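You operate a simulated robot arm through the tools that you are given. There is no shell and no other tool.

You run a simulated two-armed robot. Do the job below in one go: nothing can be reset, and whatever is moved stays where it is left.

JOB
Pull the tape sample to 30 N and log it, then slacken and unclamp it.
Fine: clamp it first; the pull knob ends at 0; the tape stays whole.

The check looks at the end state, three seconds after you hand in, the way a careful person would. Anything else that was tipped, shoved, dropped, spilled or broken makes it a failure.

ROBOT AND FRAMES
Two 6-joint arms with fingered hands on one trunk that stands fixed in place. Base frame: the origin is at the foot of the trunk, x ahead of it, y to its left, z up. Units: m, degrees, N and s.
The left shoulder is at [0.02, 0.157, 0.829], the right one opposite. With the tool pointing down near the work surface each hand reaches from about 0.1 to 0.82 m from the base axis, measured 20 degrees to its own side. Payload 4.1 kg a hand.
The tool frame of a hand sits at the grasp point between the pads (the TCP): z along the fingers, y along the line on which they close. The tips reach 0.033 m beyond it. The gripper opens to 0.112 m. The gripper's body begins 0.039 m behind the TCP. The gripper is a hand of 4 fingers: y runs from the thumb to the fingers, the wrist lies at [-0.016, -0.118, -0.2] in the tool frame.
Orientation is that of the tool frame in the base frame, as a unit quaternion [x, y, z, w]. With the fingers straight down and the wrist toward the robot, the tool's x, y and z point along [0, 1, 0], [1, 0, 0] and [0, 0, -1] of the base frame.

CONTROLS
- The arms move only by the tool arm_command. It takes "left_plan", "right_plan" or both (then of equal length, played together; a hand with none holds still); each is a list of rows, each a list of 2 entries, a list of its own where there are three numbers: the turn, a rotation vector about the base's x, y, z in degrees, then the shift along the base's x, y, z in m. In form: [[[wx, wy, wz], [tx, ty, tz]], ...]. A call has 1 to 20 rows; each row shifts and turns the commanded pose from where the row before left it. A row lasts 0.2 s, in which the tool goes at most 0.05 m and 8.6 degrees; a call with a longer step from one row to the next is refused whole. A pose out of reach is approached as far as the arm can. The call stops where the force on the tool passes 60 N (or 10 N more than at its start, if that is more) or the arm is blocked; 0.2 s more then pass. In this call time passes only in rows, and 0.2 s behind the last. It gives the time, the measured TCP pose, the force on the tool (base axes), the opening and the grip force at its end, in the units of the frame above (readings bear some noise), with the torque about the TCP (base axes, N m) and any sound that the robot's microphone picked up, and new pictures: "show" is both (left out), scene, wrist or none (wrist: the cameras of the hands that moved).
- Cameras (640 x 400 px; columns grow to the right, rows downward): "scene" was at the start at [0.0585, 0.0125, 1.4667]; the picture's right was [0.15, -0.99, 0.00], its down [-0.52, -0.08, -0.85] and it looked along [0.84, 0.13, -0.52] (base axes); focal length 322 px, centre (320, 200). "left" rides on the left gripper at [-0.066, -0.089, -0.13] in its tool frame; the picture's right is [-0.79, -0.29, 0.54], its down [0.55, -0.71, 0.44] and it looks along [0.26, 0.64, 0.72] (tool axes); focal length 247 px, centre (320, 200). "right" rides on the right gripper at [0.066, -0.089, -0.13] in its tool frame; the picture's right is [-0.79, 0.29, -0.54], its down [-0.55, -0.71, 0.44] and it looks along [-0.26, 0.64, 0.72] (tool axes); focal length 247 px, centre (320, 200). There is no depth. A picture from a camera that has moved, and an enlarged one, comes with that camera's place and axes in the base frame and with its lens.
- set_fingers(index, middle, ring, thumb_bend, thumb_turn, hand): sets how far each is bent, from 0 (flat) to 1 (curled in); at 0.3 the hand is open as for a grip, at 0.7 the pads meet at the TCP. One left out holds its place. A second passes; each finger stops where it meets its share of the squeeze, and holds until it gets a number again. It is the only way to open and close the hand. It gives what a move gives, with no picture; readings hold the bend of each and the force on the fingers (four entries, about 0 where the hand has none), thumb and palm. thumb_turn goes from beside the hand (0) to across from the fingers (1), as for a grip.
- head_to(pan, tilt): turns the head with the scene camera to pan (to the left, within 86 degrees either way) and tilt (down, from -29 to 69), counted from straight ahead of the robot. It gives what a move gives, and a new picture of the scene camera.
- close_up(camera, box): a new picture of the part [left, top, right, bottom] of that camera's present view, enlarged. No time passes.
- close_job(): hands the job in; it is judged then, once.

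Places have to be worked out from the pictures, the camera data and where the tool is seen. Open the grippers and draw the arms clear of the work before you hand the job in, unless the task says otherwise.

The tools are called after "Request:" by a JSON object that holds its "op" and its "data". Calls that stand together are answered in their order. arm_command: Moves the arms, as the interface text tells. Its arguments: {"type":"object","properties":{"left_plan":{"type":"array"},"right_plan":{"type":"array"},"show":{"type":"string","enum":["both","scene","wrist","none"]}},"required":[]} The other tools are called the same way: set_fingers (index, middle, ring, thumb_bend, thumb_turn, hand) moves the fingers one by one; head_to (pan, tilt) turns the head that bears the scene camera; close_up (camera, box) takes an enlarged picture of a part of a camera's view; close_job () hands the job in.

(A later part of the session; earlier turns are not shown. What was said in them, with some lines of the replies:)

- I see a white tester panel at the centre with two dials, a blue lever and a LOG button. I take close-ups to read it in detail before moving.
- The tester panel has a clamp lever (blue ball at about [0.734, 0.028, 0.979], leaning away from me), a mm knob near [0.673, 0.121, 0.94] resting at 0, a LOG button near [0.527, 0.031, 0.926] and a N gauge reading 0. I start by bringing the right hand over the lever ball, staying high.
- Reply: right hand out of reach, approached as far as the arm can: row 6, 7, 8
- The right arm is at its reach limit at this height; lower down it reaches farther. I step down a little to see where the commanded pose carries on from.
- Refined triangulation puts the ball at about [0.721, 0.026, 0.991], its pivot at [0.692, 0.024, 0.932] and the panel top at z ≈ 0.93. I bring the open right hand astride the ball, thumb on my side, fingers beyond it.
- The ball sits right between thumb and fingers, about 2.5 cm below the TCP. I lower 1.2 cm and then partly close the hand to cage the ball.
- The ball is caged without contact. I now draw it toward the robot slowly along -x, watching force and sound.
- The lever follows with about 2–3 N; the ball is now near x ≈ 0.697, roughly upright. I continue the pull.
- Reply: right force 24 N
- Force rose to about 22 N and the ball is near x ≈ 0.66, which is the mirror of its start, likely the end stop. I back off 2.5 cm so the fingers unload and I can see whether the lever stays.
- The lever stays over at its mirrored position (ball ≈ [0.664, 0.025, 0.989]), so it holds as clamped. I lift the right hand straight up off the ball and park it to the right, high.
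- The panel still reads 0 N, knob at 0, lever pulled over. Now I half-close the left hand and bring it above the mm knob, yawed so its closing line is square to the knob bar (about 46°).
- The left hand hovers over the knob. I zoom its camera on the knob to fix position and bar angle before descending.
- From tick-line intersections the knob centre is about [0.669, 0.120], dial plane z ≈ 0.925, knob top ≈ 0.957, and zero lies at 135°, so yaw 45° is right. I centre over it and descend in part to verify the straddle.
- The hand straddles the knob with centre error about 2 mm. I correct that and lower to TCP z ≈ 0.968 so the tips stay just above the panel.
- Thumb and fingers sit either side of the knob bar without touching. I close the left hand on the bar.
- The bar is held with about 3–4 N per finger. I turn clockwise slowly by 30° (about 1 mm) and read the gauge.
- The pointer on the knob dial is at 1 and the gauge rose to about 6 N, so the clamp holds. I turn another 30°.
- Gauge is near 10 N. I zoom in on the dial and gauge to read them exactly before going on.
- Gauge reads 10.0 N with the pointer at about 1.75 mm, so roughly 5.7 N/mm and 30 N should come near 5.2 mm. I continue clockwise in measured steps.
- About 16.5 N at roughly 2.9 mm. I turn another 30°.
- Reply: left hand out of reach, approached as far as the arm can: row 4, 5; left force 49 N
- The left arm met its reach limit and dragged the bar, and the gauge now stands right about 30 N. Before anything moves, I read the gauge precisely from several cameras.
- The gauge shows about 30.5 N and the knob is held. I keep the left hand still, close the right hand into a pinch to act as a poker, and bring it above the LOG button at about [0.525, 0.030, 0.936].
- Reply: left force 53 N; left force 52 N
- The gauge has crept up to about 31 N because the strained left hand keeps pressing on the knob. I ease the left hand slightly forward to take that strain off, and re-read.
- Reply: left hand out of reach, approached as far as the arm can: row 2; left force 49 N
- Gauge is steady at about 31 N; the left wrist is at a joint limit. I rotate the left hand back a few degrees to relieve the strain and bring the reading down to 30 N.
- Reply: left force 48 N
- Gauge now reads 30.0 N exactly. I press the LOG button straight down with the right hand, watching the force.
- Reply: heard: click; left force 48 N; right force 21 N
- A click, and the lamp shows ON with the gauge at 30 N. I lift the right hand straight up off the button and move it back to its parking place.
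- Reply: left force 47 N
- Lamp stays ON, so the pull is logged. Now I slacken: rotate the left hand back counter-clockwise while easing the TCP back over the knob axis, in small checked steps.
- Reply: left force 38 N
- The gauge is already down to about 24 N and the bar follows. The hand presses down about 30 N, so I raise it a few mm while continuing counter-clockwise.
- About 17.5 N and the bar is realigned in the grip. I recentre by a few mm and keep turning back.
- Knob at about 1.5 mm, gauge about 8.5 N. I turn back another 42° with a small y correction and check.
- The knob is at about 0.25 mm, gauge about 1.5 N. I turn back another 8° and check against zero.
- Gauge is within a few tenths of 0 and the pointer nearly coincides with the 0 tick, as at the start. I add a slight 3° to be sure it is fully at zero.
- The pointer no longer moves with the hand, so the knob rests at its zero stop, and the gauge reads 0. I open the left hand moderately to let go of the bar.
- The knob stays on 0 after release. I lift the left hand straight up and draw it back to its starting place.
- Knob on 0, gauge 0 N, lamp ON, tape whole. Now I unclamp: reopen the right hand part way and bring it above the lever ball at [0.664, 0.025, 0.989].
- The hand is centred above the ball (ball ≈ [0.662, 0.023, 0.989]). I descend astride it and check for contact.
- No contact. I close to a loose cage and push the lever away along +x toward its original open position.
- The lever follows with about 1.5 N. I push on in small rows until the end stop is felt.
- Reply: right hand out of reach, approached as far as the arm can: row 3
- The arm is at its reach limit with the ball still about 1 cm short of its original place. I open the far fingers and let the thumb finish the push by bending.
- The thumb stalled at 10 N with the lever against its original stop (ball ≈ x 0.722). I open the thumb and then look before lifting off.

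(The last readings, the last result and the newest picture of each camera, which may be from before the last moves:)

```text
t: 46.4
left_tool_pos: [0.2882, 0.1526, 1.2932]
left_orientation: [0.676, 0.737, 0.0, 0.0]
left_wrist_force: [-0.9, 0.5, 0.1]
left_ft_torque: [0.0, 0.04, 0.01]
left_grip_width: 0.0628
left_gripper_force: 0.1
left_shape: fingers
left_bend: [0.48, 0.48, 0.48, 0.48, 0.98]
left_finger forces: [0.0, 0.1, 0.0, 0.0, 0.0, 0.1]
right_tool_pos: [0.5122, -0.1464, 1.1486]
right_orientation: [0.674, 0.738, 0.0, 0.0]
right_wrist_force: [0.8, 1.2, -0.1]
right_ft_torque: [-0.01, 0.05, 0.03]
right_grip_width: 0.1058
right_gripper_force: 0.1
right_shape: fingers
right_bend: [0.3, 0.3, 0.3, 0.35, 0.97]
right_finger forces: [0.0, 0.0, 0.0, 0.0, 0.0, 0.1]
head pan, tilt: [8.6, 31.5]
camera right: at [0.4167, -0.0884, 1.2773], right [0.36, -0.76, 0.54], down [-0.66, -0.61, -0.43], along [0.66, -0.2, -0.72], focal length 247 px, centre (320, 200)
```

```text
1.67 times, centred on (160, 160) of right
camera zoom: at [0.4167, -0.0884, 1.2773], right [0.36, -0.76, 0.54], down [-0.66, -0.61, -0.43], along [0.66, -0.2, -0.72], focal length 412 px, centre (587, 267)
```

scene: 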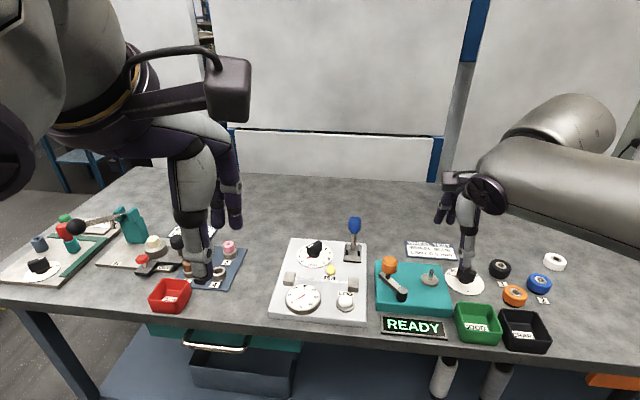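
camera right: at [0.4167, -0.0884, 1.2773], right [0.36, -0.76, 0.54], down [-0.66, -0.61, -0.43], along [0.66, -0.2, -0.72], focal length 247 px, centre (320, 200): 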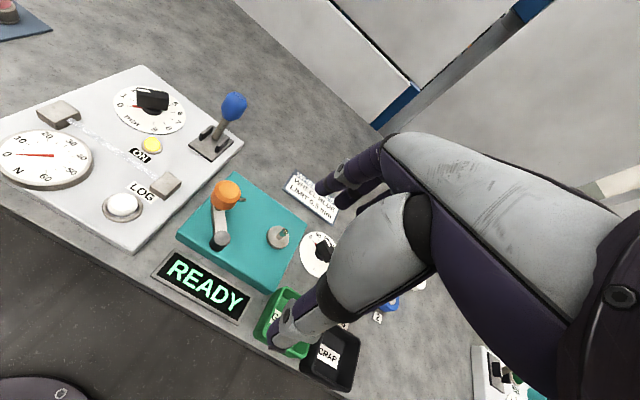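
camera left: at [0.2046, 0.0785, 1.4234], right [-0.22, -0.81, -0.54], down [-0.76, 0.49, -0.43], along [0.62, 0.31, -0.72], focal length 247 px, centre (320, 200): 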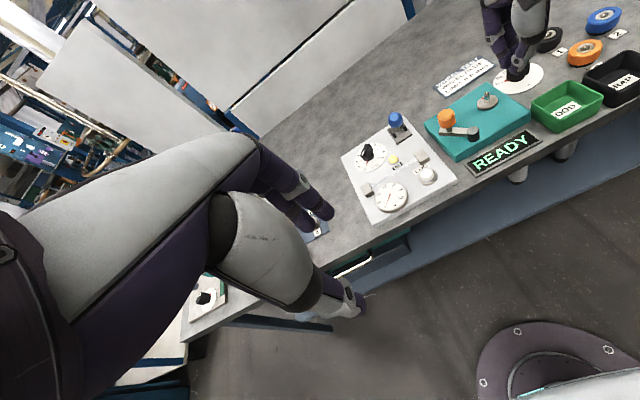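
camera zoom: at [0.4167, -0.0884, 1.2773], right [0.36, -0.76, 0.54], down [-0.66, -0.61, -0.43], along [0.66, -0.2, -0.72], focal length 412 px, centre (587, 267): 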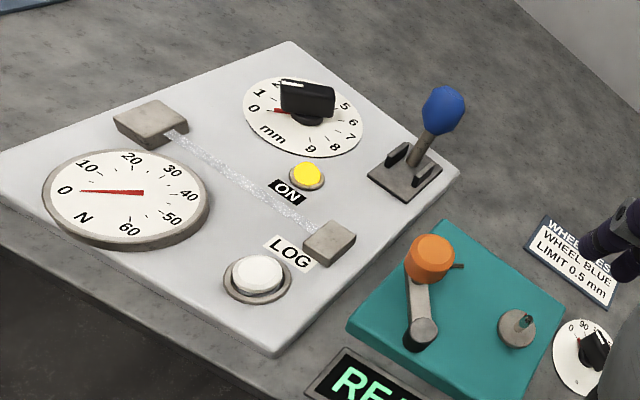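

The lever is back exactly where it began, knob at 0, gauge 0, tape intact, lamp ON. I open both hands fully, lift the right hand back to its start pose, and take a final look at the details.

Request:
{"op": "set_fingers", "data": {"hand": "left", "index": 0.3, "middle": 0.3, "ring": 0.3, "thumb_bend": 0.3}}

Request:
{"op": "set_fingers", "data": {"hand": "right", "thumb_bend": 0.3}}

Request:
{"op": "arm_command", "data": {"right_plan": [[[0, 0, 0], [-0.02, 0.005, 0.03]], [[0, 0, 0], [-0.02, 0.005, 0.03]], [[0, 0, 0], [-0.02, 0.005, 0.01]]], "show": "both"}}

Request:
{"op": "close_up", "data": {"camera": "scene", "box": [290, 235, 340, 275]}}

Request:
{"op": "close_up", "data": {"camera": "scene", "box": [280, 270, 360, 318]}}

```text
t: 47.4
left_tool_pos: [0.287, 0.1518, 1.293]
left_orientation: [0.675, 0.737, 0.0, 0.0]
left_wrist_force: [0.7, 0.2, 0.5]
left_ft_torque: [0.02, 0.05, -0.01]
left_grip_width: 0.1122
left_gripper_force: 0.0
left_shape: fingers
left_bend: [0.3, 0.3, 0.3, 0.3, 0.98]
left_finger forces: [0.0, 0.0, 0.0, 0.0, 0.0, 0.0]
right_tool_pos: [0.5105, -0.1459, 1.1491]
right_orientation: [0.674, 0.738, 0.0, 0.001]
right_wrist_force: [-0.2, -0.7, -0.4]
right_ft_torque: [0.03, -0.03, 0.02]
right_grip_width: 0.1058
right_gripper_force: 0.1
right_shape: fingers
right_bend: [0.3, 0.3, 0.3, 0.35, 0.97]
right_finger forces: [0.0, 0.0, 0.0, 0.0, 0.1, 0.0]
head pan, tilt: [8.6, 31.5]
```

```text
t: 48.4
left_tool_pos: [0.2878, 0.1523, 1.2936]
left_orientation: [0.676, 0.737, 0.0, 0.0]
left_wrist_force: [-0.1, -0.1, -0.5]
left_ft_torque: [0.01, 0.0, -0.02]
left_grip_width: 0.1124
left_gripper_force: 0.1
left_shape: fingers
left_bend: [0.3, 0.3, 0.3, 0.3, 0.98]
left_finger forces: [0.0, 0.1, 0.1, 0.1, 0.0, 0.0]
right_tool_pos: [0.5122, -0.1466, 1.1486]
right_orientation: [0.674, 0.738, 0.0, 0.001]
right_wrist_force: [-0.3, 0.1, -0.5]
right_ft_torque: [0.02, -0.03, -0.02]
right_grip_width: 0.1126
right_gripper_force: 0.0
right_shape: fingers
right_bend: [0.3, 0.3, 0.3, 0.3, 0.97]
right_finger forces: [0.0, 0.0, 0.1, 0.1, 0.1, 0.0]
head pan, tilt: [8.6, 31.5]
```

```text
t: 49.2
left_tool_pos: [0.2888, 0.1524, 1.2934]
left_orientation: [0.676, 0.737, 0.0, 0.0]
left_wrist_force: [-0.9, 0.4, -0.2]
left_ft_torque: [0.04, 0.03, 0.0]
left_grip_width: 0.1123
left_gripper_force: 0.0
left_shape: fingers
left_bend: [0.3, 0.3, 0.3, 0.3, 0.98]
left_finger forces: [0.1, 0.0, 0.0, 0.0, 0.1, 0.0]
right_tool_pos: [0.454, -0.1319, 1.2195]
right_orientation: [0.674, 0.739, 0.0, 0.001]
right_wrist_force: [0.2, 0.1, -0.1]
right_ft_torque: [0.0, 0.0, 0.04]
right_grip_width: 0.1126
right_gripper_force: 0.0
right_shape: fingers
right_bend: [0.3, 0.3, 0.3, 0.3, 0.97]
right_finger forces: [0.0, 0.0, 0.0, 0.1, 0.0, 0.0]
head pan, tilt: [8.6, 31.5]
camera right: at [0.3582, -0.0731, 1.3478], right [0.36, -0.76, 0.54], down [-0.66, -0.61, -0.44], along [0.66, -0.2, -0.72], focal length 247 px, centre (320, 200)
```

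scene: 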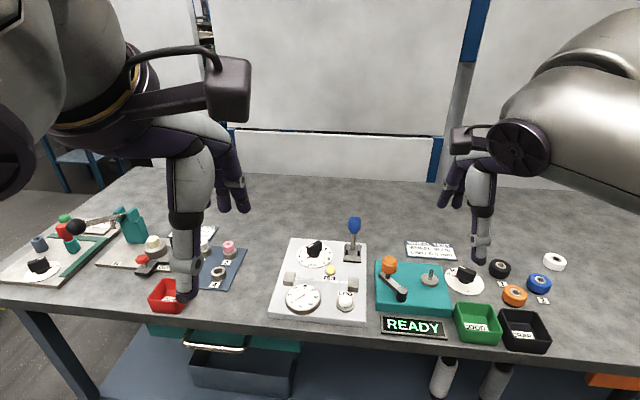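
right: 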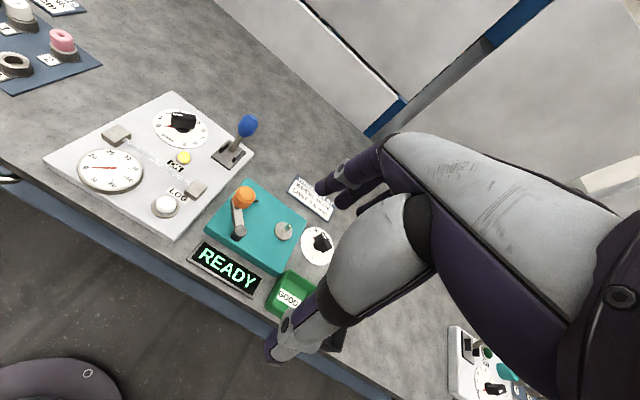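

```text
10.00 times, centred on (315, 255) of scene
camera zoom: at [0.0588, 0.0125, 1.4667], right [0.15, -0.99, 0.0], down [-0.52, -0.08, -0.85], along [0.84, 0.13, -0.52], focal length 3220 px, centre (370, -350)
```

zoom: 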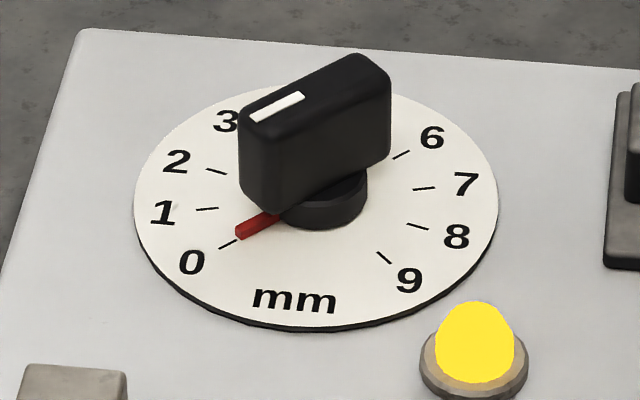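

```text
8.00 times, centred on (320, 294) of scene
camera zoom: at [0.0588, 0.0125, 1.4667], right [0.15, -0.99, 0.0], down [-0.52, -0.08, -0.85], along [0.84, 0.13, -0.52], focal length 2576 px, centre (320, -552)
```

zoom: 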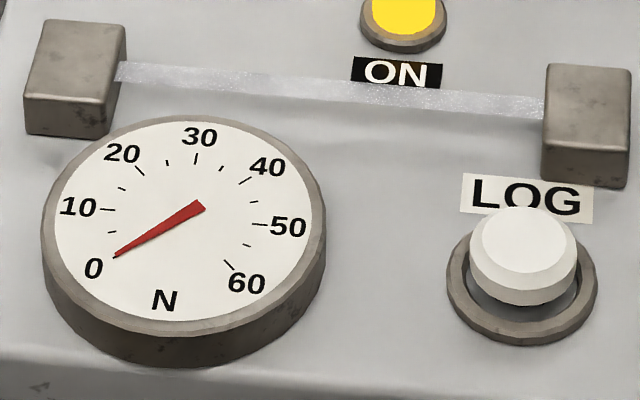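

Final check: knob on 0, gauge 0 N, tape whole between the jaws, clamp lever back open, lamp ON from the 30 N log, and nothing else disturbed. Both hands are open and clear, so I hand the job in.

Request:
{"op": "close_job", "data": {}}

```text
The job is handed in.
```

The tape sample was pulled to 30 N, logged, then slackened and unclamped, and the job is handed in.

- **Clamp:** I pulled the lever over before touching the pull knob. The gauge rose as soon as I turned the knob, so the clamp held.
- **Pull:** The left wrist reached the end of its travel and dragged the knob a little further, so the pull briefly overshot to about 31 N. I turned it back until the gauge read 30 N.
- **Log:** I pressed LOG with the gauge at 30 N. There was a click, and the lamp changed from OFF to ON and stayed on.
- **Slacken:** The knob is back against its stop at 0, and the gauge reads 0.
- **Unclamp:** The lever is back in its starting position.
- **End state:** The tape looks whole between the jaws, and I saw nothing else on the bench moved. Both hands are open and clear of the work.
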